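You operate a simulated robot arm through the tools that you are given. There is no shell and no other tool. Be economical: measure what you need, move in short steps, check, and stop when the job is done.

Carry out the task below with a simulated two-armed robot. There is one attempt and no reset: what you move stays moved.

Task
Take the beige box with the earliest date from the bench twenty-nine and leave it on the desk sixty-two. Take the blue spool and put it on the open lid of the grey case. Take the red driver and put it on top of the red spool. Take the blue wheel and put it on the orange folder. Put the purple spool on the second grey shelf from the bottom. Put the white spool on the second grey shelf from the bottom. Take the blue wrench on the end of bench twenty-six by the lift table and put it away on the bench fifty-seven. Open the top right clear drawer. Any order will do. Set down upright: beige box.

The check looks at the end state, three seconds after you hand in, the way a careful person would. Anything else that was tipped, shoved, dropped, spilled or broken makes it a failure. Lids that push on must go on centred and level and be pressed home; caps that screw on are set level and turned clockwise until they are tight.

Robot
Two 7-joint arms with two-finger parallel grippers on one trunk, on a base that drives. Base frame: it is fixed to the floor where the robot stands at the start and does not move with it; the origin is under the middle of the robot, x ahead of it, y to its left, z up; the surface under the hand at the start is at about z = 0.78. Lengths are in m, angles in rad, forces in N, time in s.
The left shoulder is at the start at [0.05, 0.158, 1.058], the right one opposite. With the tool pointing down near the work surface each hand reaches from about 0.24 to 0.66 m from the robot's upright axis, wherever it stands, measured 20 degrees to its own side. Places, roughly: beige box [0.75, -0.25, 0.75]; bench fifty-seven [-0.2, -2.6, 0.8]; blue spool (8x8x8 cm) [-0.2, -1.9, 0.8]; blue wheel (8x8x4 cm) [3.9, -3.8, 0.6]; blue wrench (16x6x3 cm) [-1.5, 1.5, 0.8]; desk sixty-two [4.4, 2, 0.8]; open lid of the grey case [0.8, -0.4, 1.1]; orange folder (24x31x2 cm) [3.9, -0.3, 0.8]; purple spool (8x8x8 cm) [3.9, -3.9, 1.6]; red driver (5x5x14 cm) [0.6, -3.1, 0.9]; red spool (8x8x8 cm) [-0.5, -1.9, 0.8]; second grey shelf [4, -3.6, 0.6]; top right clear drawer [4.4, 1.9, 1.2]; white spool (8x8x8 cm) [3.9, -3.8, 1.6]. Payload 3.91 kg a hand.
The tool frame of a hand sits at the grasp point between the pads (the TCP): z along the fingers, y along the line on which they close. The tips reach 0.03 m beyond it. Largest opening 0.11 m; finger width 0.02, thickness 0.01; the body of the gripper, 0.048 by 0.112 m, starts 0.055 m behind the TCP.
Orientation is that of the tool frame in the base frame, as a unit quaternion [w, x, y, z]. With the fingers straight down and closing along the base's y, the tool's x points along the base's -x, its y along +y and its z along -z.

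Tools
- The arms move only by the tool nudge_tool. It takes "left_commands", "right_commands" or both (then of equal length, played together; a hand with none holds still); each is a list of rows, each an object (a shift or turn left out is 0, a gripper value left out holds the last) with "xyz": the shift along the tool's x, y, z in m, a list of three; "dr": the turn, a rotation vector about the tool's x, y, z in rad, a list of three. In form: [{"xyz": [dx, dy, dz], "dr": [wx, wy, wz]}, ...]. A call has 1 to 20 rows; each row shifts and turns the commanded pose from where the row before left it, along the tool's axes as they then stand. "left_fingers" and "right_fingers" are, for a hand that has rows, the gripper command, from -1 (shut) to 1 (fully open), values between in proportion, set as the call begins (left out, the last holds). Each row takes 0.2 s and may step no farther than 0.05 m and 0.15 rad from the row before; otherwise, or with a gripper value out of range, the whole call is refused. A pose out of reach is approached as far as the arm can. The call stops where the force on the tool passes 40 N (or 10 N more than at its start, if that is more) or the arm is blocked; 0.2 s more then pass. The fingers move at their own pace (about 0.153 m/s each) and stop on an object; they squeeze with about 30 N. The grip force told is the motor's: it shows also when the fingers shut on nothing. Time passes only in rows, and 0.2 s behind the last, so rows that do not move let the fingers close. It gives the time, the measured TCP pose, the force on the tool (base axes), the opening and the grip force at its end, in the units of the frame above (readings bear some noise), with the torque about the TCP (base axes, N m) and any sound that the robot's microphone picked up.
- Cameras (640 x 400 px; columns grow to the right, rows downward): "scene" is now at [0.1065, -0.0492, 1.1961]; the picture's right is [-0.43, -0.90, 0.00], its down [-0.49, 0.23, -0.84] and it looks along [0.76, -0.36, -0.54] (base axes); focal length 235 px, centre (320, 200). "left" rides on the left gripper at [0.072, -0.017, -0.103] in its tool frame; the picture's right is [0.23, 0.97, 0.00], its down [-0.76, 0.18, -0.62] and it looks along [-0.61, 0.14, 0.78] (tool axes); focal length 222 px, centre (320, 200). "right" rides on the right gripper at [0.072, 0.017, -0.103] in its tool frame; the picture's right is [-0.23, 0.97, 0.00], its down [-0.76, -0.18, -0.62] and it looks along [-0.61, -0.14, 0.78] (tool axes); focal length 222 px, centre (320, 200). There is no depth. A picture from a camera that has moved, and an enlarged one, comes with that camera's place and axes in the base frame and with its lens. The place of the scene camera against the robot may be out by one fixed shift of up to 0.025 m in any direction.
- grab_frame(camera): a new picture of that camera. The clock stands still meanwhile.
- slide_trunk(by): slides the trunk up (or, below 0, down) by that many m; the arms and the scene camera ride with it, the base frame stays. It gives what a move gives, with no picture.
- drive_base(legs): drives the robot by 1 to 6 legs, each [ahead, turn to the left] in m and rad, along the robot's own axes; the way and the turn of a leg run together, so that a leg with both is an arc; at most 1.5 m and 3.142 rad a leg. The arms and the cameras ride along, it lands a little off, and it stops where it bumps. It gives what a move gives.
- pan_tilt(pan, tilt): turns the head with the scene camera to pan (to the left, within 1.396 rad either way) and tilt (down, from -0.506 to 1.204), counted from straight ahead of the robot. It gives what a move gives.
- close_up(camera, box): a new picture of the part [left, top, right, bottom] of that camera's present view, enlarged. The clock stands still meanwhile.
- finish_job(): hands the job in; it is judged then, once.

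Go step by step. Nothing tells you exact positions but the pictures and the camera data: compare them with the known pose of the tool, close in by small moves and look again before you grip or let go. The budget is 217 turns and 208 pictures, counting those below and the enlarged ones. Unless the task says otherwise, let go and move clear before handing in.

The tools are called after ">>>" as a command line: name --argument value ..., lists and objects as JSON in quotes. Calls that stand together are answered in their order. nudge_tool: Moves the arms, as the interface text tells. Its arguments: {"type":"object","properties":{"left_commands":{"type":"array"},"left_fingers":{"type":"number"},"right_commands":{"type":"array"},"right_fingers":{"type":"number"}},"required":[]} The other tools are called the same way: slide_trunk (by) slides the trunk up or down; drive_base (legs) drives the base; pan_tilt (pan, tilt) turns the head that bears the scene camera; grab_frame (camera) takes a picture; close_up (camera, box) takes an enlarged picture of a part of a camera's view; finish_job () hands the job in.

At the start:

```text
time_s: 0.0
left_ee_pos: [0.2795, 0.0071, 0.9842]
left_ee_rot: [0.0, 0.0, 1.0, -0.001]
left_wrist_force: [0.3, 1.1, 0.7]
left_ft_torque: [0.0, -0.02, 0.04]
left_finger_gap: 0.11
left_finger_force: 0.2
right_ee_pos: [0.3756, -0.2751, 1.0812]
right_ee_rot: [0.0, 0.001, 1.0, 0.0]
right_wrist_force: [-0.7, 1.1, -0.3]
right_ft_torque: [0.02, 0.04, 0.01]
right_finger_gap: 0.1101
right_finger_force: 0.0
trunk travel left (down, up): [-0.3, 0.182]
robot x, y, heading: [-0.0013, -0.0004, -0.001]
head pan, tilt: [-0.44, 0.567]
```

scene: 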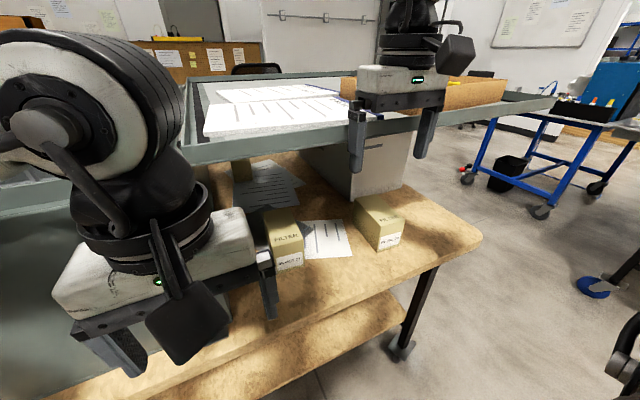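
right: 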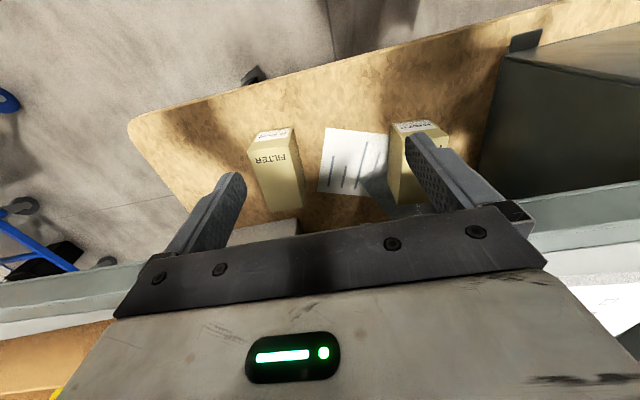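
left: 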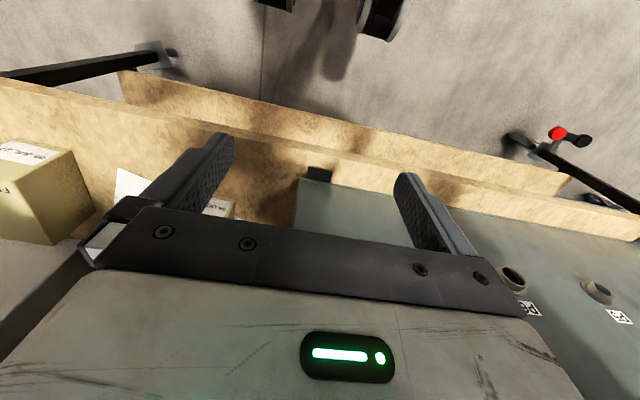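

I see a bench ahead with an open grey case, its lid raised like a tray, and several beige filter boxes with dates. I'll look closer at the labels first.

>>> close_up --camera "scene" --box '[220, 150, 420, 275]'

>>> close_up --camera "right" --box '[230, 110, 450, 220]'

>>> pan_tilt --pan 0.0 --tilt 0.5

```text
3.20 times, centred on (320, 212) of scene
camera zoom: at [0.1065, -0.0492, 1.1961], right [-0.43, -0.9, 0.0], down [-0.49, 0.23, -0.84], along [0.76, -0.36, -0.54], focal length 751 px, centre (320, 160)
```

zoom: 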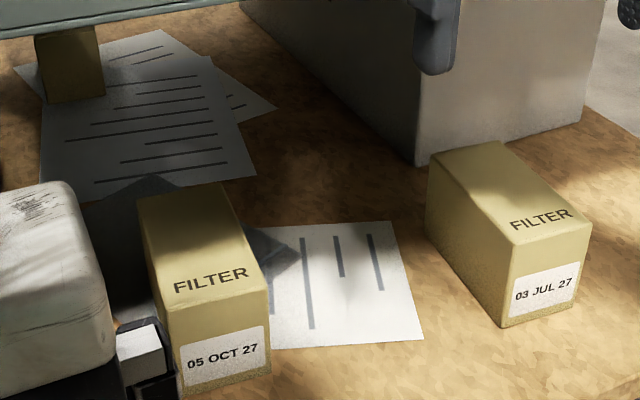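

```text
2.91 times, centred on (340, 165) of right
camera zoom: at [0.3029, -0.2573, 1.1844], right [0.23, 0.97, 0.0], down [0.76, -0.18, 0.62], along [0.61, -0.14, -0.78], focal length 646 px, centre (262, 302)
```

zoom: 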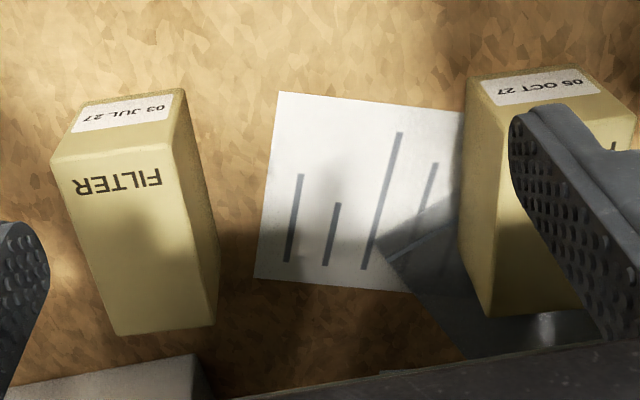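

```text
time_s: 0.9
left_ee_pos: [0.2793, 0.0086, 0.9844]
left_ee_rot: [0.0, 0.0, 1.0, -0.001]
left_wrist_force: [-0.4, 0.2, 0.3]
left_ft_torque: [0.01, -0.02, 0.01]
left_finger_gap: 0.11
left_finger_force: 0.0
right_ee_pos: [0.3754, -0.2734, 1.0806]
right_ee_rot: [0.0, 0.0, 1.0, 0.0]
right_wrist_force: [0.3, 0.0, 0.1]
right_ft_torque: [0.0, 0.03, -0.01]
right_finger_gap: 0.1099
right_finger_force: 0.1
trunk travel left (down, up): [-0.3, 0.182]
robot x, y, heading: [0.0009, -0.0036, -0.004]
head pan, tilt: [0.0, 0.499]
```

Two boxes read 05 OCT 27 and 03 JUL 27; at least one other sits further back under the lid. I look ahead for the others.

>>> grab_frame --camera "scene"

>>> close_up --camera "left" --box '[0, 100, 260, 260]'

```text
202 pictures are left
camera scene: at [0.1167, -0.0113, 1.2023], right [0.0, -1.0, 0.0], down [-0.48, 0.0, -0.88], along [0.88, 0.0, -0.48], focal length 235 px, centre (320, 200)
```

scene: 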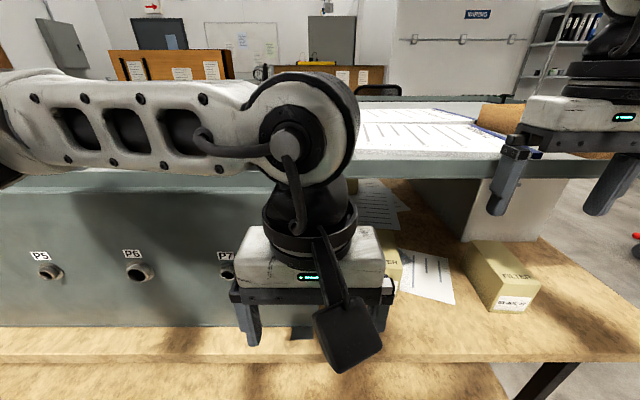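

```text
2.46 times, centred on (130, 180) of left
camera zoom: at [0.2072, -0.0101, 1.0883], right [-0.23, 0.97, 0.0], down [0.76, 0.18, 0.62], along [0.61, 0.14, -0.78], focal length 547 px, centre (788, 249)
```

zoom: 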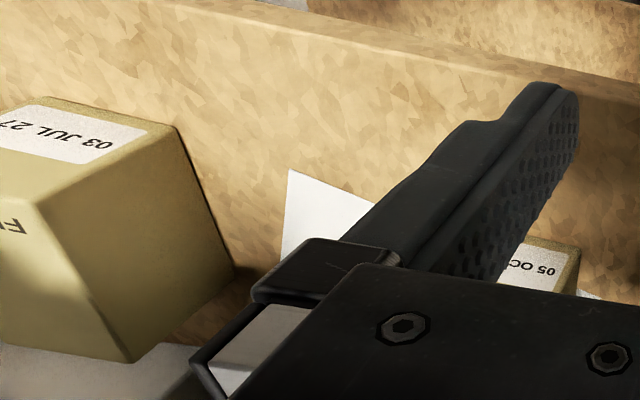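

The grey deck above hides much. I'll raise the trunk for a better overview and survey.

>>> slide_trunk --by 0.18

>>> pan_tilt --pan -0.5 --tilt 0.45

>>> grab_frame --camera "scene"

>>> pan_tilt --pan -1.39 --tilt 0.3

>>> grab_frame --camera "scene"

>>> pan_tilt --pan 1.0 --tilt 0.3

>>> grab_frame --camera "scene"

```text
time_s: 2.9
left_ee_pos: [0.2797, 0.0078, 1.1642]
left_ee_rot: [0.001, 0.0, 1.0, 0.0]
left_wrist_force: [-0.7, -0.4, -0.1]
left_ft_torque: [0.0, -0.02, 0.01]
left_finger_gap: 0.11
left_finger_force: 0.1
right_ee_pos: [0.3763, -0.2739, 1.2605]
right_ee_rot: [0.0, 0.0, 1.0, 0.0]
right_wrist_force: [-0.3, -0.2, 0.2]
right_ft_torque: [0.02, -0.05, -0.03]
right_finger_gap: 0.1099
right_finger_force: 0.0
trunk travel left (down, up): [-0.48, 0.002]
robot x, y, heading: [-0.0026, 0.0017, -0.002]
head pan, tilt: [0.0, 0.499]
```

```text
time_s: 3.8
left_ee_pos: [0.2796, 0.007, 1.1648]
left_ee_rot: [0.0, 0.0, 1.0, 0.001]
left_wrist_force: [-0.2, 0.9, 0.5]
left_ft_torque: [0.0, 0.01, 0.05]
left_finger_gap: 0.1097
left_finger_force: 0.0
right_ee_pos: [0.3767, -0.2735, 1.2608]
right_ee_rot: [0.0, 0.0, 1.0, 0.0]
right_wrist_force: [-0.1, 0.7, -1.5]
right_ft_torque: [-0.03, -0.02, -0.02]
right_finger_gap: 0.1099
right_finger_force: 0.0
trunk travel left (down, up): [-0.48, 0.002]
robot x, y, heading: [0.0001, -0.0015, -0.001]
head pan, tilt: [-0.499, 0.45]
```

```text
200 pictures are left
camera scene: at [0.1065, -0.0551, 1.3867], right [-0.48, -0.88, 0.0], down [-0.38, 0.21, -0.9], along [0.79, -0.43, -0.44], focal length 235 px, centre (320, 200)
```

scene: 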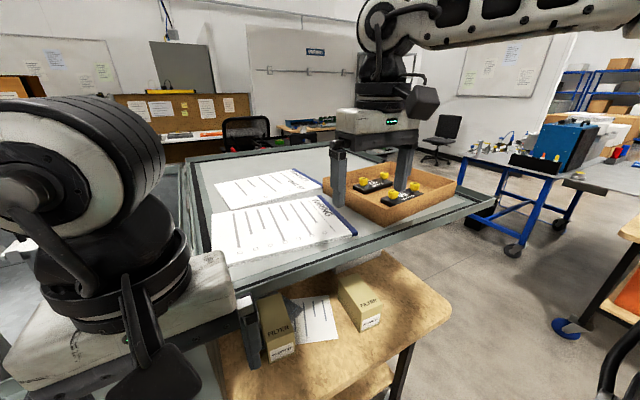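

```text
time_s: 5.0
left_ee_pos: [0.2796, 0.0069, 1.1652]
left_ee_rot: [0.0, 0.001, 1.0, 0.0]
left_wrist_force: [0.1, 0.0, -0.8]
left_ft_torque: [0.01, 0.01, 0.0]
left_finger_gap: 0.1097
left_finger_force: 0.0
right_ee_pos: [0.377, -0.2744, 1.2616]
right_ee_rot: [-0.001, -0.001, 1.0, 0.0]
right_wrist_force: [-0.7, -0.2, 0.6]
right_ft_torque: [0.04, 0.01, 0.0]
right_finger_gap: 0.1102
right_finger_force: 0.0
trunk travel left (down, up): [-0.48, 0.002]
robot x, y, heading: [0.0053, 0.005, -0.002]
head pan, tilt: [-1.389, 0.3]
```

```text
199 pictures are left
camera scene: at [0.0427, -0.103, 1.4007], right [-0.98, -0.18, 0.0], down [-0.05, 0.29, -0.96], along [0.17, -0.94, -0.3], focal length 235 px, centre (320, 200)
```

scene: 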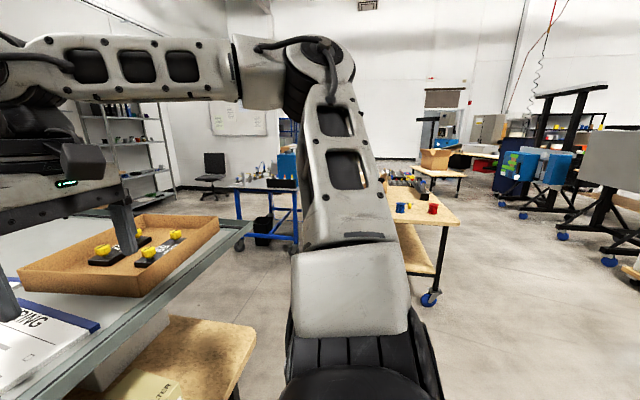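

```text
time_s: 7.2
left_ee_pos: [0.2793, 0.0077, 1.1639]
left_ee_rot: [0.0, 0.0, 1.0, 0.0]
left_wrist_force: [0.2, 0.0, 0.2]
left_ft_torque: [-0.01, -0.01, -0.04]
left_finger_gap: 0.1101
left_finger_force: 0.1
right_ee_pos: [0.3762, -0.2737, 1.2617]
right_ee_rot: [0.0, 0.0, 1.0, 0.0]
right_wrist_force: [-0.3, 0.2, 0.5]
right_ft_torque: [-0.01, -0.02, 0.0]
right_finger_gap: 0.11
right_finger_force: 0.1
trunk travel left (down, up): [-0.48, 0.002]
robot x, y, heading: [0.0023, -0.0052, -0.002]
head pan, tilt: [1.0, 0.3]
```

```text
198 pictures are left
camera scene: at [0.0762, 0.0673, 1.4007], right [0.84, -0.54, 0.0], down [-0.16, -0.25, -0.96], along [0.52, 0.8, -0.3], focal length 235 px, centre (320, 200)
```

scene: 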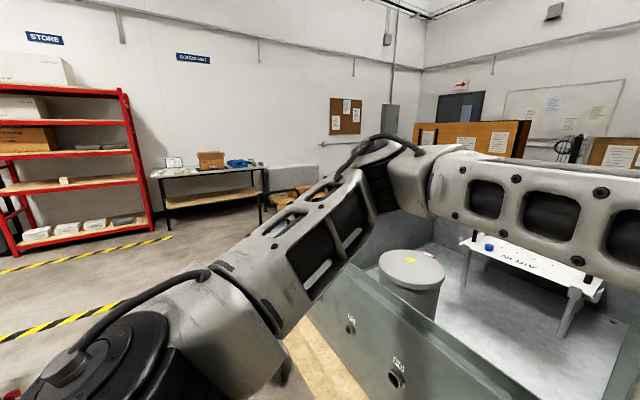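

The grey case lid is folded open to the right and forms a tray; boxes sit below it. I back off a little and lower the trunk to see under the lid.

>>> drive_base --legs '[[-0.25, 0]]'

>>> slide_trunk --by -0.45

>>> pan_tilt --pan -0.35 --tilt 0.1

>>> grab_frame --camera "scene"

```text
time_s: 9.0
left_ee_pos: [0.0259, 0.0071, 1.1647]
left_ee_rot: [0.0, 0.001, 1.0, -0.001]
left_wrist_force: [-0.5, 0.7, -0.1]
left_ft_torque: [-0.01, -0.05, 0.03]
left_finger_gap: 0.1103
left_finger_force: 0.1
right_ee_pos: [0.1247, -0.2733, 1.2606]
right_ee_rot: [0.0, 0.0, 1.0, -0.001]
right_wrist_force: [-0.1, -0.1, 0.1]
right_ft_torque: [-0.01, -0.02, 0.0]
right_finger_gap: 0.11
right_finger_force: 0.2
trunk travel left (down, up): [-0.48, 0.002]
robot x, y, heading: [-0.25, 0.0002, 0.002]
head pan, tilt: [1.0, 0.3]
```

```text
refused: -0.45 is not a number from -0.4 to 0.4
```

```text
time_s: 10.5
left_ee_pos: [0.0277, 0.0074, 1.1649]
left_ee_rot: [0.0, 0.0, 1.0, 0.001]
left_wrist_force: [-0.7, -1.1, 0.1]
left_ft_torque: [-0.01, -0.02, 0.02]
left_finger_gap: 0.1099
left_finger_force: 0.1
right_ee_pos: [0.126, -0.2752, 1.2607]
right_ee_rot: [0.0, 0.0, 1.0, 0.0]
right_wrist_force: [0.8, 1.3, 0.1]
right_ft_torque: [0.01, 0.03, 0.01]
right_finger_gap: 0.1099
right_finger_force: 0.1
trunk travel left (down, up): [-0.48, 0.002]
robot x, y, heading: [-0.2499, -0.003, -0.005]
head pan, tilt: [-0.351, 0.099]
```

```text
197 pictures are left
camera scene: at [-0.1389, -0.0428, 1.4193], right [-0.34, -0.94, 0.0], down [-0.09, 0.03, -0.99], along [0.93, -0.34, -0.1], focal length 235 px, centre (320, 200)
```

scene: 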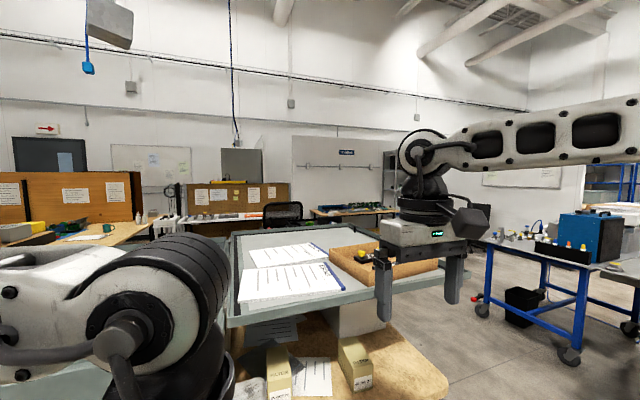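

>>> slide_trunk --by -0.4

>>> grab_frame --camera "scene"

```text
time_s: 14.4
left_ee_pos: [0.0285, 0.0081, 0.7647]
left_ee_rot: [0.0, 0.001, 1.0, 0.0]
left_wrist_force: [0.4, -0.9, -0.1]
left_ft_torque: [0.02, -0.03, 0.02]
left_finger_gap: 0.1097
left_finger_force: 0.0
right_ee_pos: [0.1244, -0.2739, 0.8602]
right_ee_rot: [0.0, 0.0, 1.0, 0.0]
right_wrist_force: [0.6, -0.4, -0.3]
right_ft_torque: [0.01, 0.0, 0.0]
right_finger_gap: 0.11
right_finger_force: 0.0
trunk travel left (down, up): [-0.08, 0.402]
robot x, y, heading: [-0.2545, 0.0006, 0.0]
head pan, tilt: [-0.351, 0.099]
```

```text
196 pictures are left
camera scene: at [-0.139, -0.0428, 1.0194], right [-0.34, -0.94, 0.0], down [-0.09, 0.03, -1.0], along [0.93, -0.34, -0.1], focal length 235 px, centre (320, 200)
```

scene: 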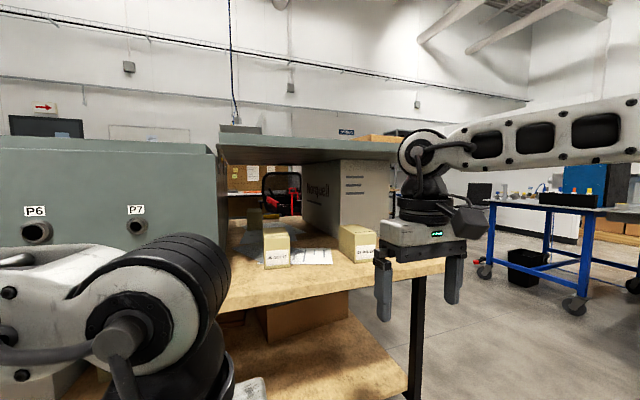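

>>> close_up --camera "scene" --box '[215, 150, 415, 275]'

>>> close_up --camera "scene" --box '[230, 190, 300, 234]'

```text
3.20 times, centred on (315, 212) of scene
camera zoom: at [-0.139, -0.0428, 1.0194], right [-0.34, -0.94, 0.0], down [-0.09, 0.03, -1.0], along [0.93, -0.34, -0.1], focal length 751 px, centre (336, 160)
```

zoom: 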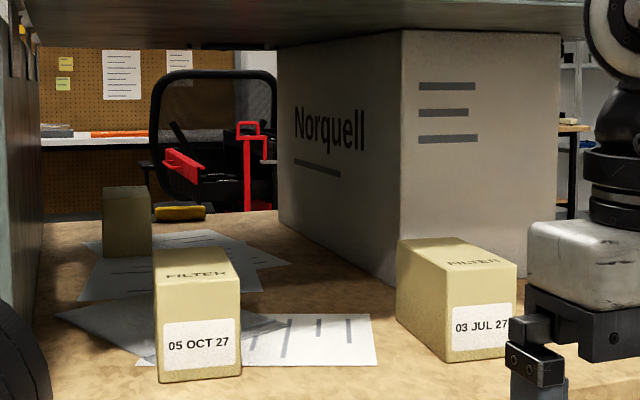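

```text
9.09 times, centred on (265, 212) of scene
camera zoom: at [-0.139, -0.0428, 1.0194], right [-0.34, -0.94, 0.0], down [-0.09, 0.03, -1.0], along [0.93, -0.34, -0.1], focal length 2132 px, centre (820, 91)
```

zoom: 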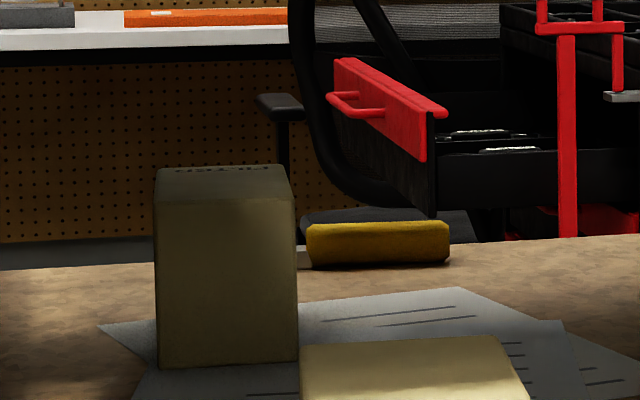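

The third box (in shadow at the back) has its label facing away; I'll read it later from the far side. I first go for the wrench: raise the trunk and turn toward bench twenty-six.

>>> slide_trunk --by 0.35

>>> drive_base --legs '[[0, 1.5]]'

>>> pan_tilt --pan 0.6 --tilt 0.35

>>> grab_frame --camera "scene"

```text
time_s: 17.8
left_ee_pos: [0.0284, 0.0069, 1.1141]
left_ee_rot: [0.0, 0.001, 1.0, 0.0]
left_wrist_force: [0.2, -0.1, 0.1]
left_ft_torque: [0.01, 0.04, -0.01]
left_finger_gap: 0.1099
left_finger_force: 0.0
right_ee_pos: [0.124, -0.2744, 1.2103]
right_ee_rot: [0.0, -0.001, 1.0, 0.0]
right_wrist_force: [-0.9, 0.5, 0.0]
right_ft_torque: [0.01, -0.03, 0.02]
right_finger_gap: 0.1099
right_finger_force: 0.0
trunk travel left (down, up): [-0.43, 0.052]
robot x, y, heading: [-0.2499, -0.0016, 0.001]
head pan, tilt: [-0.351, 0.099]
```

```text
time_s: 21.8
left_ee_pos: [-0.2378, 0.2792, 1.1154]
left_ee_rot: [0.0, -0.68, 0.733, -0.001]
left_wrist_force: [-1.2, -0.1, -0.4]
left_ft_torque: [0.03, -0.01, 0.0]
left_finger_gap: 0.1099
left_finger_force: 0.1
right_ee_pos: [0.0508, 0.3545, 1.2114]
right_ee_rot: [0.0, -0.681, 0.733, 0.001]
right_wrist_force: [0.1, 0.3, -0.3]
right_ft_torque: [-0.03, 0.0, 0.0]
right_finger_gap: 0.11
right_finger_force: 0.1
trunk travel left (down, up): [-0.43, 0.052]
robot x, y, heading: [-0.2503, 0.0021, 1.498]
head pan, tilt: [-0.351, 0.099]
```

```text
time_s: 23.1
left_ee_pos: [-0.2375, 0.2796, 1.1146]
left_ee_rot: [0.0, -0.68, 0.733, 0.0]
left_wrist_force: [-0.1, 0.0, -0.3]
left_ft_torque: [0.02, -0.02, 0.03]
left_finger_gap: 0.1104
left_finger_force: 0.0
right_ee_pos: [0.0511, 0.3549, 1.2111]
right_ee_rot: [0.0, -0.68, 0.733, 0.0]
right_wrist_force: [0.1, -0.5, 0.6]
right_ft_torque: [0.02, -0.02, -0.03]
right_finger_gap: 0.1101
right_finger_force: 0.1
trunk travel left (down, up): [-0.43, 0.052]
robot x, y, heading: [-0.2495, -0.0013, 1.501]
head pan, tilt: [0.6, 0.351]
```

```text
193 pictures are left
camera scene: at [-0.3091, 0.1092, 1.346], right [0.87, 0.5, 0.0], down [0.17, -0.3, -0.94], along [-0.47, 0.81, -0.34], focal length 235 px, centre (320, 200)
```

scene: 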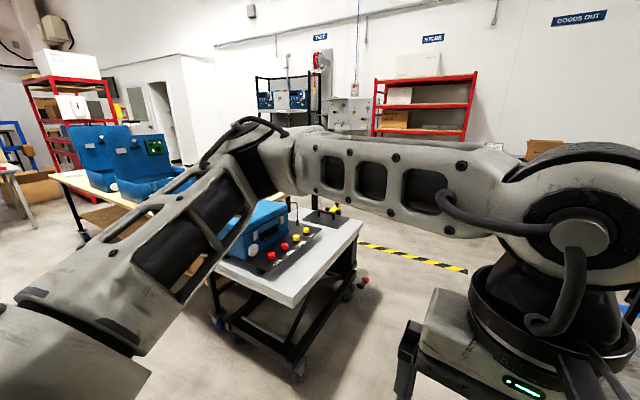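

The lift table is ahead-left, bench twenty-six behind it. I turn further so the arms don't block the view.

>>> drive_base --legs '[[0, 0.9]]'

>>> pan_tilt --pan -0.15 --tilt 0.3

>>> grab_frame --camera "scene"

```text
time_s: 25.8
left_ee_pos: [-0.4614, 0.183, 1.1144]
left_ee_rot: [-0.001, 0.932, -0.363, 0.0]
left_wrist_force: [0.1, 0.0, -0.4]
left_ft_torque: [-0.02, 0.01, 0.02]
left_finger_gap: 0.1098
left_finger_force: 0.0
right_ee_pos: [-0.3445, 0.4577, 1.2105]
right_ee_rot: [0.0, 0.932, -0.363, 0.0]
right_wrist_force: [-0.9, 0.0, -0.7]
right_ft_torque: [0.01, 0.0, -0.01]
right_finger_gap: 0.1101
right_finger_force: 0.0
trunk travel left (down, up): [-0.43, 0.052]
robot x, y, heading: [-0.2532, 0.0025, 2.403]
head pan, tilt: [0.6, 0.351]
```

```text
time_s: 26.9
left_ee_pos: [-0.4628, 0.1823, 1.114]
left_ee_rot: [0.0, 0.931, -0.364, -0.001]
left_wrist_force: [-0.6, -0.3, 0.9]
left_ft_torque: [0.06, -0.02, 0.02]
left_finger_gap: 0.11
left_finger_force: 0.0
right_ee_pos: [-0.3434, 0.4558, 1.2118]
right_ee_rot: [0.0, 0.932, -0.363, 0.0]
right_wrist_force: [1.2, 0.5, 0.7]
right_ft_torque: [-0.02, 0.02, 0.01]
right_finger_gap: 0.1098
right_finger_force: 0.2
trunk travel left (down, up): [-0.43, 0.052]
robot x, y, heading: [-0.249, 0.0016, 2.399]
head pan, tilt: [-0.15, 0.3]
```

```text
192 pictures are left
camera scene: at [-0.3536, 0.0884, 1.3507], right [0.78, 0.63, 0.0], down [0.19, -0.23, -0.96], along [-0.6, 0.74, -0.3], focal length 235 px, centre (320, 200)
```

scene: 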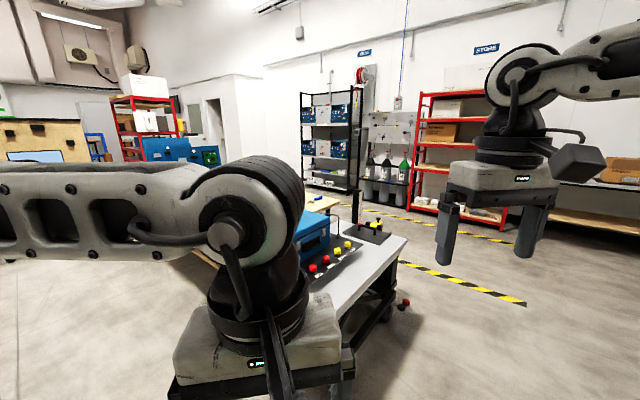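

The left arm blocks the centre; I shift the left hand outward and look again.

>>> nudge_tool --left_commands '[{"xyz": [0, 0.05, 0]}, {"xyz": [0, 0.05, 0]}, {"xyz": [0, 0.05, 0]}, {"xyz": [0, 0.05, 0]}, {"xyz": [0, 0.05, 0.0]}, {"xyz": [-0.03, 0.03, 0]}, {"xyz": [-0.03, 0.0, 0]}]'

>>> grab_frame --camera "scene"

```text
time_s: 28.5
left_ee_pos: [-0.6947, 0.0182, 1.1149]
left_ee_rot: [0.0, 0.932, -0.364, 0.0]
left_wrist_force: [0.4, 0.8, -0.5]
left_ft_torque: [0.03, 0.03, -0.01]
left_finger_gap: 0.1101
left_finger_force: 0.1
right_ee_pos: [-0.3431, 0.4565, 1.2113]
right_ee_rot: [0.0, 0.932, -0.362, 0.0]
right_wrist_force: [0.3, -0.5, 0.6]
right_ft_torque: [-0.03, 0.02, 0.0]
right_finger_gap: 0.1101
right_finger_force: 0.0
trunk travel left (down, up): [-0.43, 0.052]
robot x, y, heading: [-0.2528, 0.0048, 2.4]
head pan, tilt: [-0.15, 0.3]
```

```text
191 pictures are left
camera scene: at [-0.3537, 0.089, 1.3506], right [0.78, 0.63, 0.0], down [0.19, -0.23, -0.96], along [-0.6, 0.74, -0.3], focal length 235 px, centre (320, 200)
```

scene: 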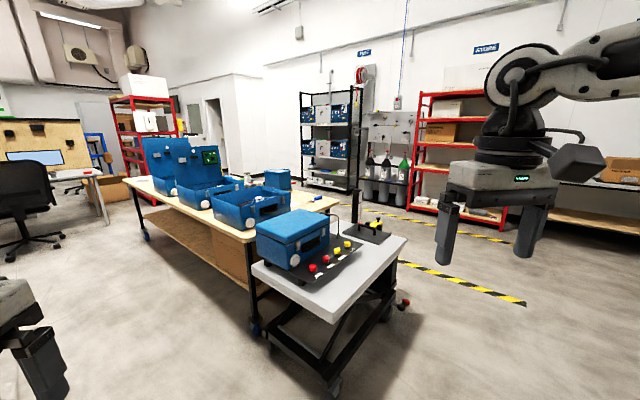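

Now the view is clear. I zoom on the bench end by the lift table.

>>> close_up --camera "scene" --box '[190, 160, 410, 300]'

>>> close_up --camera "scene" --box '[120, 140, 350, 240]'

```text
2.86 times, centred on (300, 230) of scene
camera zoom: at [-0.3537, 0.089, 1.3506], right [0.78, 0.63, 0.0], down [0.19, -0.23, -0.96], along [-0.6, 0.74, -0.3], focal length 670 px, centre (377, 114)
```

zoom: 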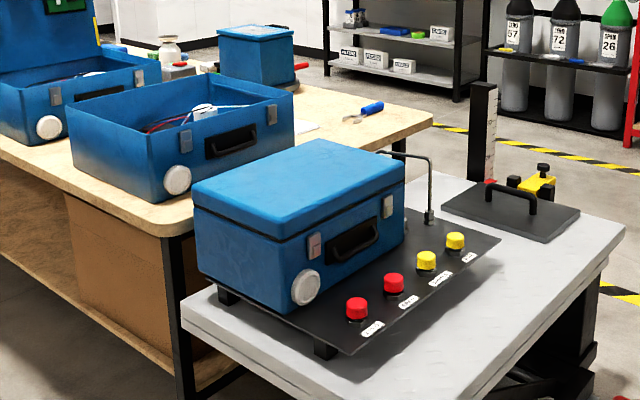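

```text
2.78 times, centred on (235, 190) of scene
camera zoom: at [-0.3537, 0.089, 1.3506], right [0.78, 0.63, 0.0], down [0.19, -0.23, -0.96], along [-0.6, 0.74, -0.3], focal length 653 px, centre (556, 228)
```

zoom: 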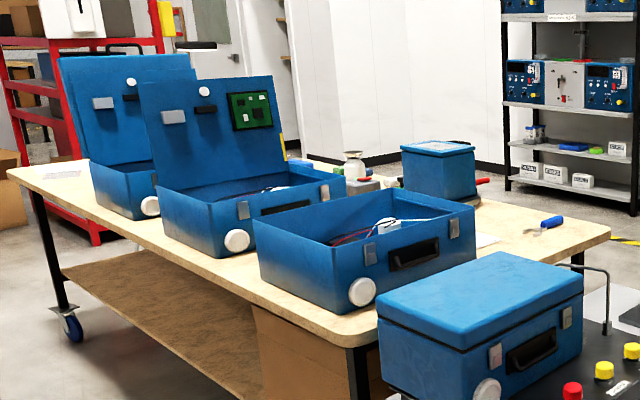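

The wrench with the blue handle lies at about (-1.5, 1.46), at the far corner of bench 26. I'll drive around the lift table to its far (+y) side.

>>> drive_base --legs '[[0, -0.83], [1.2, 0], [1.05, 0], [0, 1.57]]'

>>> pan_tilt --pan 0.3 --tilt 0.5

>>> grab_frame --camera "scene"

```text
time_s: 45.6
left_ee_pos: [-0.5991, 1.963, 1.1157]
left_ee_rot: [0.0, 1.0, 0.007, 0.0]
left_wrist_force: [-0.6, -0.6, 0.2]
left_ft_torque: [-0.01, 0.01, 0.0]
left_finger_gap: 0.11
left_finger_force: 0.1
right_ee_pos: [-0.6442, 2.5225, 1.2116]
right_ee_rot: [0.0, 1.0, 0.007, 0.0]
right_wrist_force: [-0.5, 0.5, -0.6]
right_ft_torque: [0.03, -0.01, 0.02]
right_finger_gap: 0.1101
right_finger_force: 0.0
trunk travel left (down, up): [-0.43, 0.052]
robot x, y, heading: [-0.2666, 2.2565, -3.127]
head pan, tilt: [-0.15, 0.3]
```

```text
time_s: 46.5
left_ee_pos: [-0.5999, 1.9622, 1.115]
left_ee_rot: [0.0, 1.0, 0.006, 0.0]
left_wrist_force: [-0.1, 0.6, -0.1]
left_ft_torque: [-0.02, 0.01, 0.01]
left_finger_gap: 0.1098
left_finger_force: 0.2
right_ee_pos: [-0.6437, 2.5245, 1.2108]
right_ee_rot: [0.0, 1.0, 0.007, 0.0]
right_wrist_force: [-0.1, 0.0, 0.3]
right_ft_torque: [0.03, 0.03, 0.03]
right_finger_gap: 0.1102
right_finger_force: 0.1
trunk travel left (down, up): [-0.43, 0.052]
robot x, y, heading: [-0.2657, 2.2524, -3.128]
head pan, tilt: [0.3, 0.499]
```

```text
188 pictures are left
camera scene: at [-0.4051, 2.2147, 1.3323], right [-0.31, 0.95, 0.0], down [0.46, 0.15, -0.88], along [-0.84, -0.27, -0.48], focal length 235 px, centre (320, 200)
```

scene: 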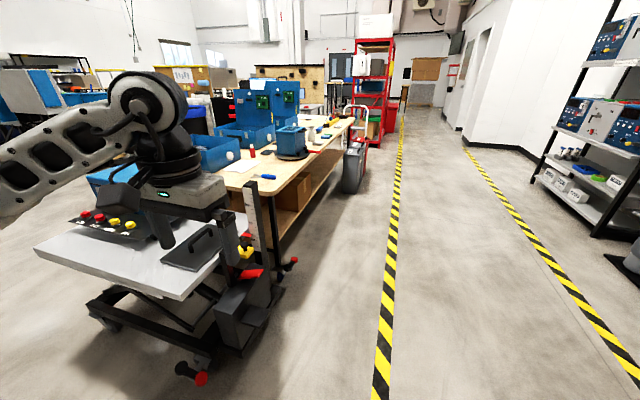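

The aisle is clear. I drive along it past the lift table, then turn to face the bench end.

>>> drive_base --legs '[[1.36, -0.015], [0, 1.57]]'

>>> pan_tilt --pan 0.2 --tilt 0.7

>>> grab_frame --camera "scene"

>>> grab_frame --camera "left"

```text
time_s: 57.3
left_ee_pos: [-1.3564, 1.9101, 1.1158]
left_ee_rot: [0.0, 0.702, 0.712, 0.0]
left_wrist_force: [0.1, -0.5, -0.2]
left_ft_torque: [0.03, -0.01, 0.04]
left_finger_gap: 0.1103
left_finger_force: 0.1
right_ee_pos: [-1.9151, 1.8629, 1.2109]
right_ee_rot: [0.001, 0.701, 0.713, 0.0]
right_wrist_force: [-0.1, -0.4, -0.7]
right_ft_torque: [0.03, 0.01, -0.01]
right_finger_gap: 0.1099
right_finger_force: 0.1
trunk travel left (down, up): [-0.43, 0.052]
robot x, y, heading: [-1.646, 2.2426, -1.556]
head pan, tilt: [0.3, 0.499]
```

```text
time_s: 58.0
left_ee_pos: [-1.3552, 1.9105, 1.1149]
left_ee_rot: [0.0, 0.702, 0.712, 0.0]
left_wrist_force: [0.5, 0.2, 0.8]
left_ft_torque: [0.01, 0.02, -0.05]
left_finger_gap: 0.1102
left_finger_force: 0.0
right_ee_pos: [-1.9156, 1.8638, 1.2106]
right_ee_rot: [0.001, 0.701, 0.714, 0.0]
right_wrist_force: [-0.2, 1.0, 0.1]
right_ft_torque: [0.0, 0.03, 0.0]
right_finger_gap: 0.1097
right_finger_force: 0.0
trunk travel left (down, up): [-0.43, 0.052]
robot x, y, heading: [-1.647, 2.2423, -1.554]
head pan, tilt: [0.201, 0.7]
```

```text
187 pictures are left
camera scene: at [-1.6429, 2.1103, 1.3146], right [-0.98, -0.22, 0.0], down [-0.14, 0.63, -0.77], along [0.17, -0.75, -0.64], focal length 235 px, centre (320, 200)
```

scene: 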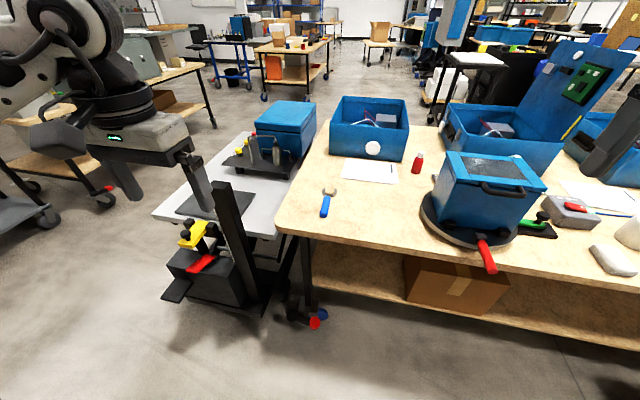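

```text
186 pictures are left
camera left: at [-1.3734, 1.9821, 1.2191], right [0.97, 0.24, 0.0], down [0.19, -0.76, 0.62], along [0.15, -0.6, -0.78], focal length 222 px, centre (320, 200)
```

left: 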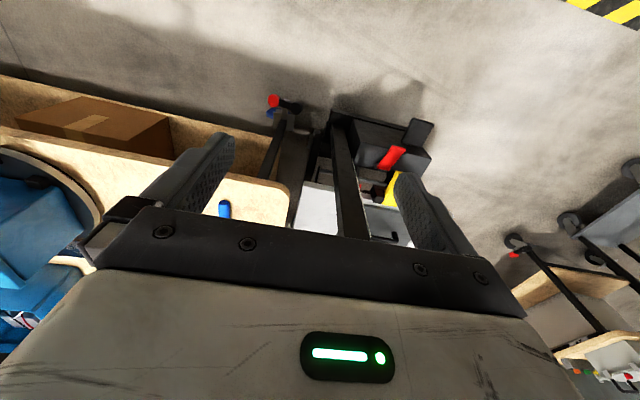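

The wrench lies at about (-1.53, 1.50), along y with the handle toward me. I centre the left hand on x = -1.53 and drive 0.2 m forward.

>>> nudge_tool --left_commands '[{"xyz": [0, -0.05, 0]}, {"xyz": [0, -0.05, 0]}, {"xyz": [0, -0.05, 0]}, {"xyz": [0, -0.02, 0]}]'

>>> drive_base --legs '[[0.2, 0]]'

>>> grab_frame --camera "left"

>>> grab_frame --camera "scene"

```text
time_s: 59.0
left_ee_pos: [-1.525, 1.908, 1.1172]
left_ee_rot: [0.0, 0.7, 0.714, 0.0]
left_wrist_force: [0.7, 0.9, -0.4]
left_ft_torque: [-0.01, 0.03, 0.05]
left_finger_gap: 0.1099
left_finger_force: 0.0
right_ee_pos: [-1.9161, 1.8634, 1.2111]
right_ee_rot: [0.001, 0.701, 0.713, 0.0]
right_wrist_force: [-0.2, 0.1, 1.1]
right_ft_torque: [-0.01, -0.01, -0.02]
right_finger_gap: 0.11
right_finger_force: 0.1
trunk travel left (down, up): [-0.43, 0.052]
robot x, y, heading: [-1.6435, 2.2471, -1.552]
head pan, tilt: [0.201, 0.7]
```

```text
time_s: 60.6
left_ee_pos: [-1.5215, 1.7065, 1.1175]
left_ee_rot: [0.0, 0.701, 0.713, 0.0]
left_wrist_force: [0.0, 0.0, 0.7]
left_ft_torque: [0.0, 0.01, -0.01]
left_finger_gap: 0.1099
left_finger_force: 0.1
right_ee_pos: [-1.9108, 1.6609, 1.2103]
right_ee_rot: [0.001, 0.7, 0.714, 0.0]
right_wrist_force: [-0.3, -0.2, 0.1]
right_ft_torque: [0.02, 0.01, 0.0]
right_finger_gap: 0.1103
right_finger_force: 0.1
trunk travel left (down, up): [-0.43, 0.052]
robot x, y, heading: [-1.6441, 2.0437, -1.553]
head pan, tilt: [0.201, 0.7]
```

```text
185 pictures are left
camera left: at [-1.5386, 1.7771, 1.2204], right [0.97, 0.24, 0.0], down [0.19, -0.76, 0.62], along [0.15, -0.6, -0.78], focal length 222 px, centre (320, 200)
```

left: 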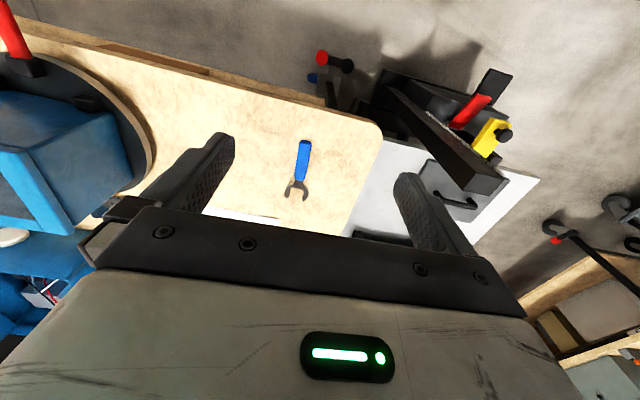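

```text
184 pictures are left
camera scene: at [-1.6393, 1.908, 1.3144], right [-0.98, -0.22, 0.0], down [-0.14, 0.63, -0.76], along [0.17, -0.75, -0.64], focal length 235 px, centre (320, 200)
```

scene: 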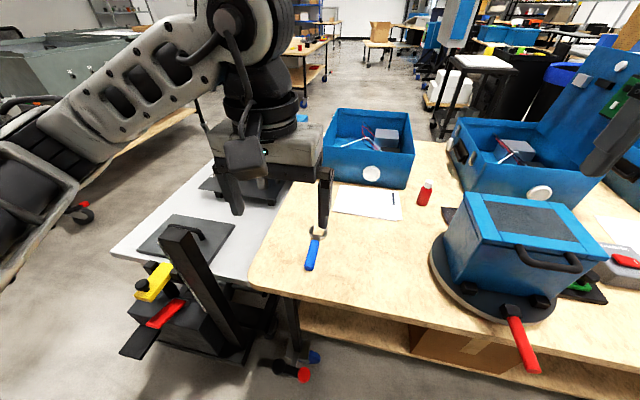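

Wrist view puts the handle at about (-1.518, 1.54). I move above it and descend partway.

>>> nudge_tool --left_commands '[{"xyz": [-0.05, 0, 0]}, {"xyz": [-0.05, 0, 0]}, {"xyz": [-0.05, 0.0, 0]}, {"xyz": [-0.02, 0.003, 0.04]}, {"xyz": [0, 0, 0.05]}, {"xyz": [0, 0, 0.05]}, {"xyz": [0, 0, 0.05]}]' --left_fingers 0.2

>>> grab_frame --camera "left"

```text
time_s: 62.2
left_ee_pos: [-1.5141, 1.5367, 0.9283]
left_ee_rot: [0.0, 0.701, 0.713, -0.001]
left_wrist_force: [-0.3, 0.1, 0.0]
left_ft_torque: [0.03, 0.01, 0.0]
left_finger_gap: 0.066
left_finger_force: 0.0
right_ee_pos: [-1.91, 1.661, 1.212]
right_ee_rot: [0.001, 0.7, 0.714, 0.001]
right_wrist_force: [-0.4, 0.0, 0.1]
right_ft_torque: [-0.01, 0.0, -0.03]
right_finger_gap: 0.1101
right_finger_force: 0.0
trunk travel left (down, up): [-0.43, 0.052]
robot x, y, heading: [-1.6459, 2.0461, -1.555]
head pan, tilt: [0.201, 0.7]
```

```text
183 pictures are left
camera left: at [-1.5323, 1.6071, 1.0319], right [0.97, 0.24, 0.0], down [0.19, -0.76, 0.62], along [0.15, -0.61, -0.78], focal length 222 px, centre (320, 200)
```

left: 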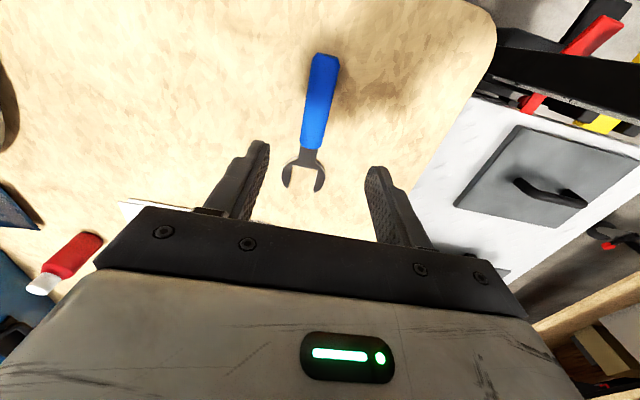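

Aligned. I go down in steps over the handle.

>>> nudge_tool --left_commands '[{"xyz": [0, -0.005, 0.04]}, {"xyz": [0, 0, 0.04]}, {"xyz": [0, 0, 0.02]}, {"xyz": [0, 0, 0.01]}, {"xyz": [0, 0, 0]}]'

>>> grab_frame --camera "left"

```text
time_s: 63.4
left_ee_pos: [-1.5212, 1.5355, 0.8169]
left_ee_rot: [0.0, 0.701, 0.713, 0.0]
left_wrist_force: [-0.1, 0.9, -0.6]
left_ft_torque: [-0.02, -0.02, 0.03]
left_finger_gap: 0.0661
left_finger_force: 0.1
right_ee_pos: [-1.9112, 1.6612, 1.211]
right_ee_rot: [0.001, 0.7, 0.714, 0.0]
right_wrist_force: [1.1, 0.0, -0.2]
right_ft_torque: [-0.02, -0.01, 0.0]
right_finger_gap: 0.1099
right_finger_force: 0.0
trunk travel left (down, up): [-0.43, 0.052]
robot x, y, heading: [-1.6446, 2.0442, -1.548]
head pan, tilt: [0.201, 0.7]
```

```text
182 pictures are left
camera left: at [-1.5388, 1.6071, 0.9207], right [0.97, 0.24, 0.0], down [0.19, -0.76, 0.62], along [0.15, -0.6, -0.78], focal length 222 px, centre (320, 200)
```

left: 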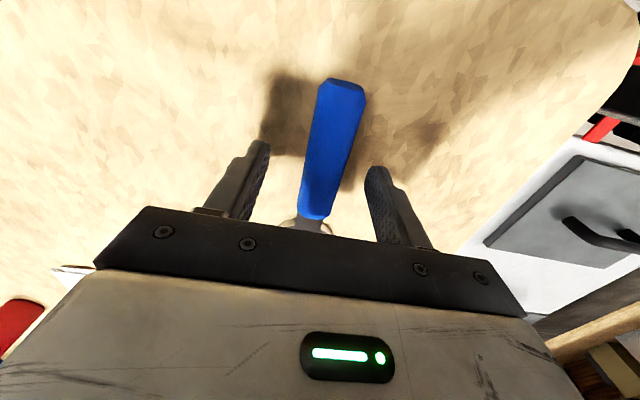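

>>> nudge_tool --left_commands '[{"xyz": [0, 0, 0.004]}, {"xyz": [0, 0, 0.0]}]'

>>> nudge_tool --left_commands '[{}, {}, {}, {}]' --left_fingers -1

>>> grab_frame --camera "left"

```text
time_s: 64.0
left_ee_pos: [-1.5206, 1.5351, 0.8131]
left_ee_rot: [0.001, 0.701, 0.713, 0.0]
left_wrist_force: [0.3, 0.3, 0.5]
left_ft_torque: [0.01, 0.01, -0.01]
left_finger_gap: 0.0658
left_finger_force: 0.1
right_ee_pos: [-1.9107, 1.662, 1.2114]
right_ee_rot: [0.002, 0.7, 0.714, 0.0]
right_wrist_force: [0.1, -0.5, -0.5]
right_ft_torque: [0.01, 0.02, -0.03]
right_finger_gap: 0.1099
right_finger_force: 0.0
trunk travel left (down, up): [-0.43, 0.052]
robot x, y, heading: [-1.6459, 2.0416, -1.546]
head pan, tilt: [0.201, 0.7]
```

```text
time_s: 65.0
left_ee_pos: [-1.521, 1.5363, 0.8125]
left_ee_rot: [0.0, 0.701, 0.713, 0.0]
left_wrist_force: [-0.2, 0.5, -0.7]
left_ft_torque: [0.05, 0.02, 0.04]
left_finger_gap: 0.0253
left_finger_force: 29.6
right_ee_pos: [-1.9121, 1.6621, 1.2105]
right_ee_rot: [0.001, 0.7, 0.714, -0.001]
right_wrist_force: [0.1, -0.1, -0.3]
right_ft_torque: [0.0, -0.03, 0.05]
right_finger_gap: 0.1099
right_finger_force: 0.1
trunk travel left (down, up): [-0.43, 0.052]
robot x, y, heading: [-1.6462, 2.0416, -1.557]
head pan, tilt: [0.201, 0.7]
```

```text
181 pictures are left
camera left: at [-1.5383, 1.6072, 0.9166], right [0.97, 0.24, 0.0], down [0.19, -0.76, 0.62], along [0.15, -0.6, -0.78], focal length 222 px, centre (320, 200)
```

left: 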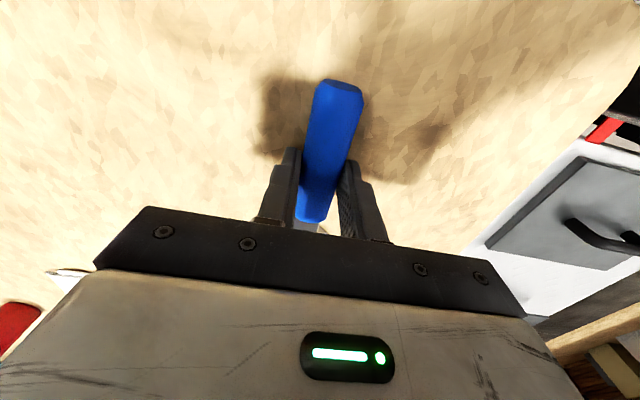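

Wrench gripped (25 mm). I lift, retract, and drive off toward bench 57 by the same way.

>>> nudge_tool --left_commands '[{"xyz": [0, 0, -0.05]}, {"xyz": [0, 0, -0.05]}, {"xyz": [0, 0, -0.05]}, {"xyz": [0, 0, -0.05]}, {"xyz": [0, 0, -0.05]}, {"xyz": [0.05, 0, -0.05]}, {"xyz": [0.05, 0, 0]}, {"xyz": [0.05, 0, 0]}, {"xyz": [0.03, 0, 0]}]'

>>> drive_base --legs '[[-0.22, 0], [0, 1.556], [1.48, 0], [0, -1.571]]'

>>> pan_tilt --pan 0.0 --tilt 0.3

>>> grab_frame --camera "scene"

```text
refused: row 6 steps farther than a row can; nothing moved
```

```text
time_s: 81.4
left_ee_pos: [-0.0588, 1.7058, 0.8134]
left_ee_rot: [0.0, 0.725, 0.689, 0.0]
left_wrist_force: [-0.3, -0.8, 0.5]
left_ft_torque: [0.02, 0.0, 0.01]
left_finger_gap: 0.0254
left_finger_force: 29.9
right_ee_pos: [-0.4398, 1.8593, 1.2117]
right_ee_rot: [0.001, 0.725, 0.689, 0.0]
right_wrist_force: [0.2, -0.8, -0.4]
right_ft_torque: [0.01, -0.01, 0.01]
right_finger_gap: 0.11
right_finger_force: 0.1
trunk travel left (down, up): [-0.43, 0.052]
robot x, y, heading: [-0.1446, 2.2204, -1.618]
head pan, tilt: [0.201, 0.7]
```

```text
time_s: 82.2
left_ee_pos: [-0.0578, 1.7071, 0.8128]
left_ee_rot: [0.0, 0.725, 0.689, 0.0]
left_wrist_force: [0.3, -0.3, 0.5]
left_ft_torque: [0.03, -0.01, 0.01]
left_finger_gap: 0.0252
left_finger_force: 29.6
right_ee_pos: [-0.4405, 1.8587, 1.2114]
right_ee_rot: [0.001, 0.725, 0.689, 0.0]
right_wrist_force: [-0.5, -0.9, -1.0]
right_ft_torque: [-0.04, 0.01, -0.02]
right_finger_gap: 0.1101
right_finger_force: 0.1
trunk travel left (down, up): [-0.43, 0.052]
robot x, y, heading: [-0.1478, 2.219, -1.624]
head pan, tilt: [0.0, 0.3]
```

```text
180 pictures are left
camera scene: at [-0.1681, 2.0766, 1.3506], right [-1.0, 0.05, 0.0], down [0.01, 0.3, -0.95], along [-0.05, -0.95, -0.3], focal length 235 px, centre (320, 200)
```

scene: 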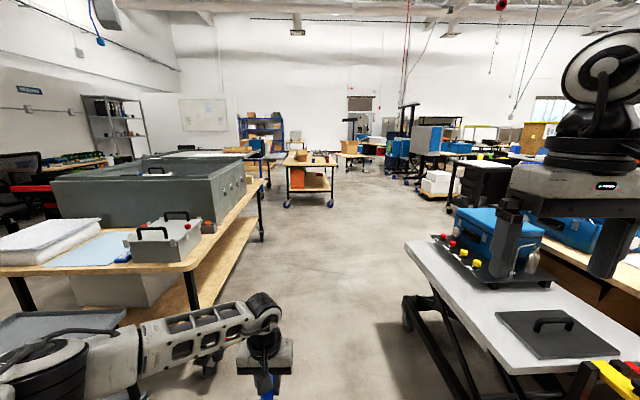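

My lift was refused but the wrench stayed gripped and nothing was hit. I raise and retract the hand now before driving on.

>>> nudge_tool --left_commands '[{"xyz": [0, 0, -0.05]}, {"xyz": [0, 0, -0.05]}, {"xyz": [0, 0, -0.05]}, {"xyz": [0, 0, -0.05]}, {"xyz": [0, 0, -0.05]}, {"xyz": [0, 0, -0.05]}, {"xyz": [0.05, 0, 0]}, {"xyz": [0.05, 0, 0]}, {"xyz": [0.05, 0, 0]}, {"xyz": [0.03, 0, 0]}]'

>>> grab_frame --camera "scene"

>>> grab_frame --camera "left"

```text
time_s: 84.4
left_ee_pos: [-0.0489, 1.8852, 1.1125]
left_ee_rot: [0.0, 0.724, 0.69, 0.0]
left_wrist_force: [0.3, -0.4, -1.6]
left_ft_torque: [0.01, 0.02, -0.01]
left_finger_gap: 0.0252
left_finger_force: 30.2
right_ee_pos: [-0.4395, 1.8605, 1.2116]
right_ee_rot: [0.0, 0.725, 0.689, -0.001]
right_wrist_force: [0.2, 0.4, 0.1]
right_ft_torque: [0.0, 0.02, 0.01]
right_finger_gap: 0.1102
right_finger_force: 0.0
trunk travel left (down, up): [-0.43, 0.052]
robot x, y, heading: [-0.147, 2.2205, -1.619]
head pan, tilt: [0.0, 0.3]
```

```text
179 pictures are left
camera scene: at [-0.1682, 2.0769, 1.3507], right [-1.0, 0.05, 0.0], down [0.01, 0.3, -0.96], along [-0.05, -0.95, -0.3], focal length 235 px, centre (320, 200)
```

scene: 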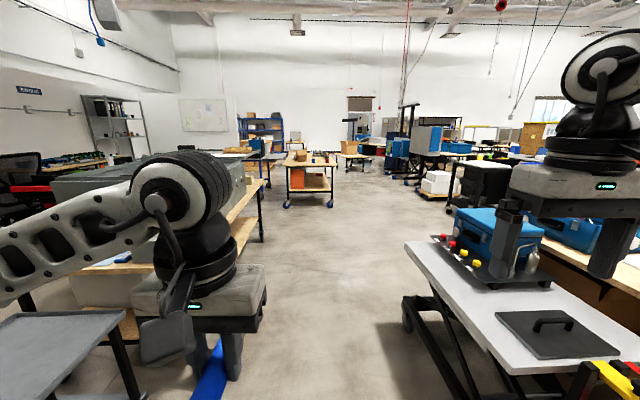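

```text
178 pictures are left
camera left: at [-0.062, 1.9587, 1.2161], right [0.98, 0.18, 0.0], down [0.14, -0.77, 0.62], along [0.11, -0.61, -0.78], focal length 222 px, centre (320, 200)
```

left: 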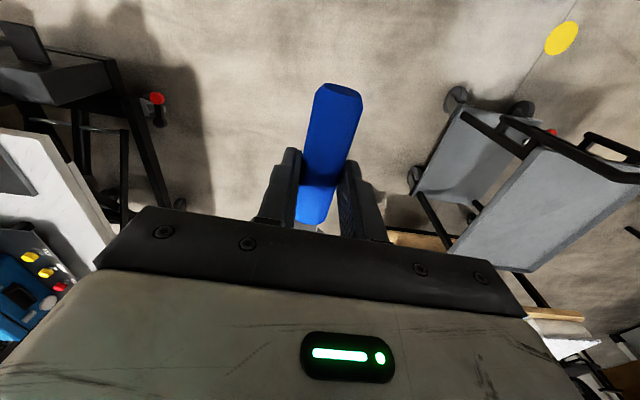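

The aisle to bench 57 is clear. I drive down to just short of it.

>>> drive_base --legs '[[0, 0.04], [1.5, 0], [1.45, 0]]'

>>> pan_tilt --pan -0.05 --tilt 0.4

>>> grab_frame --camera "scene"

```text
time_s: 99.0
left_ee_pos: [-0.1014, -1.0569, 1.1117]
left_ee_rot: [0.0, 0.718, 0.696, 0.001]
left_wrist_force: [-0.2, -0.5, -1.7]
left_ft_torque: [0.05, 0.02, 0.02]
left_finger_gap: 0.0251
left_finger_force: 30.1
right_ee_pos: [-0.4905, -1.0902, 1.2112]
right_ee_rot: [0.001, 0.718, 0.696, 0.0]
right_wrist_force: [0.0, 0.0, -1.2]
right_ft_torque: [-0.03, 0.04, 0.0]
right_finger_gap: 0.1099
right_finger_force: 0.1
trunk travel left (down, up): [-0.43, 0.052]
robot x, y, heading: [-0.2057, -0.7193, -1.606]
head pan, tilt: [0.0, 0.3]
```

```text
time_s: 99.7
left_ee_pos: [-0.1005, -1.0567, 1.1117]
left_ee_rot: [-0.001, 0.719, 0.695, 0.001]
left_wrist_force: [-0.3, 1.3, -1.0]
left_ft_torque: [0.03, -0.02, 0.01]
left_finger_gap: 0.0253
left_finger_force: 30.4
right_ee_pos: [-0.4914, -1.0886, 1.2115]
right_ee_rot: [0.0, 0.718, 0.696, 0.0]
right_wrist_force: [-0.8, 0.3, -0.4]
right_ft_torque: [0.01, -0.02, 0.01]
right_finger_gap: 0.1098
right_finger_force: 0.0
trunk travel left (down, up): [-0.43, 0.052]
robot x, y, heading: [-0.2055, -0.7232, -1.604]
head pan, tilt: [-0.051, 0.4]
```

```text
177 pictures are left
camera scene: at [-0.2285, -0.8661, 1.3414], right [-1.0, 0.08, 0.0], down [0.03, 0.39, -0.92], along [-0.08, -0.92, -0.39], focal length 235 px, centre (320, 200)
```

scene: 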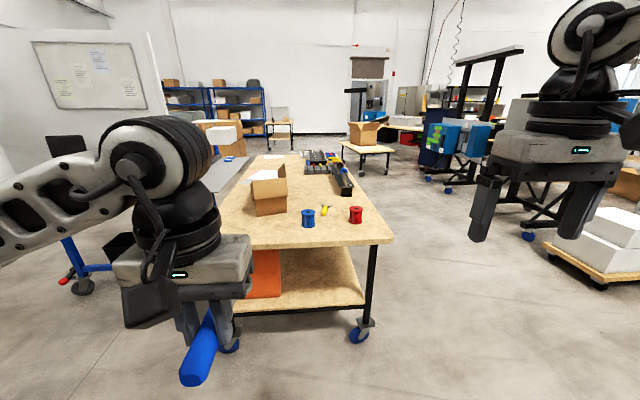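

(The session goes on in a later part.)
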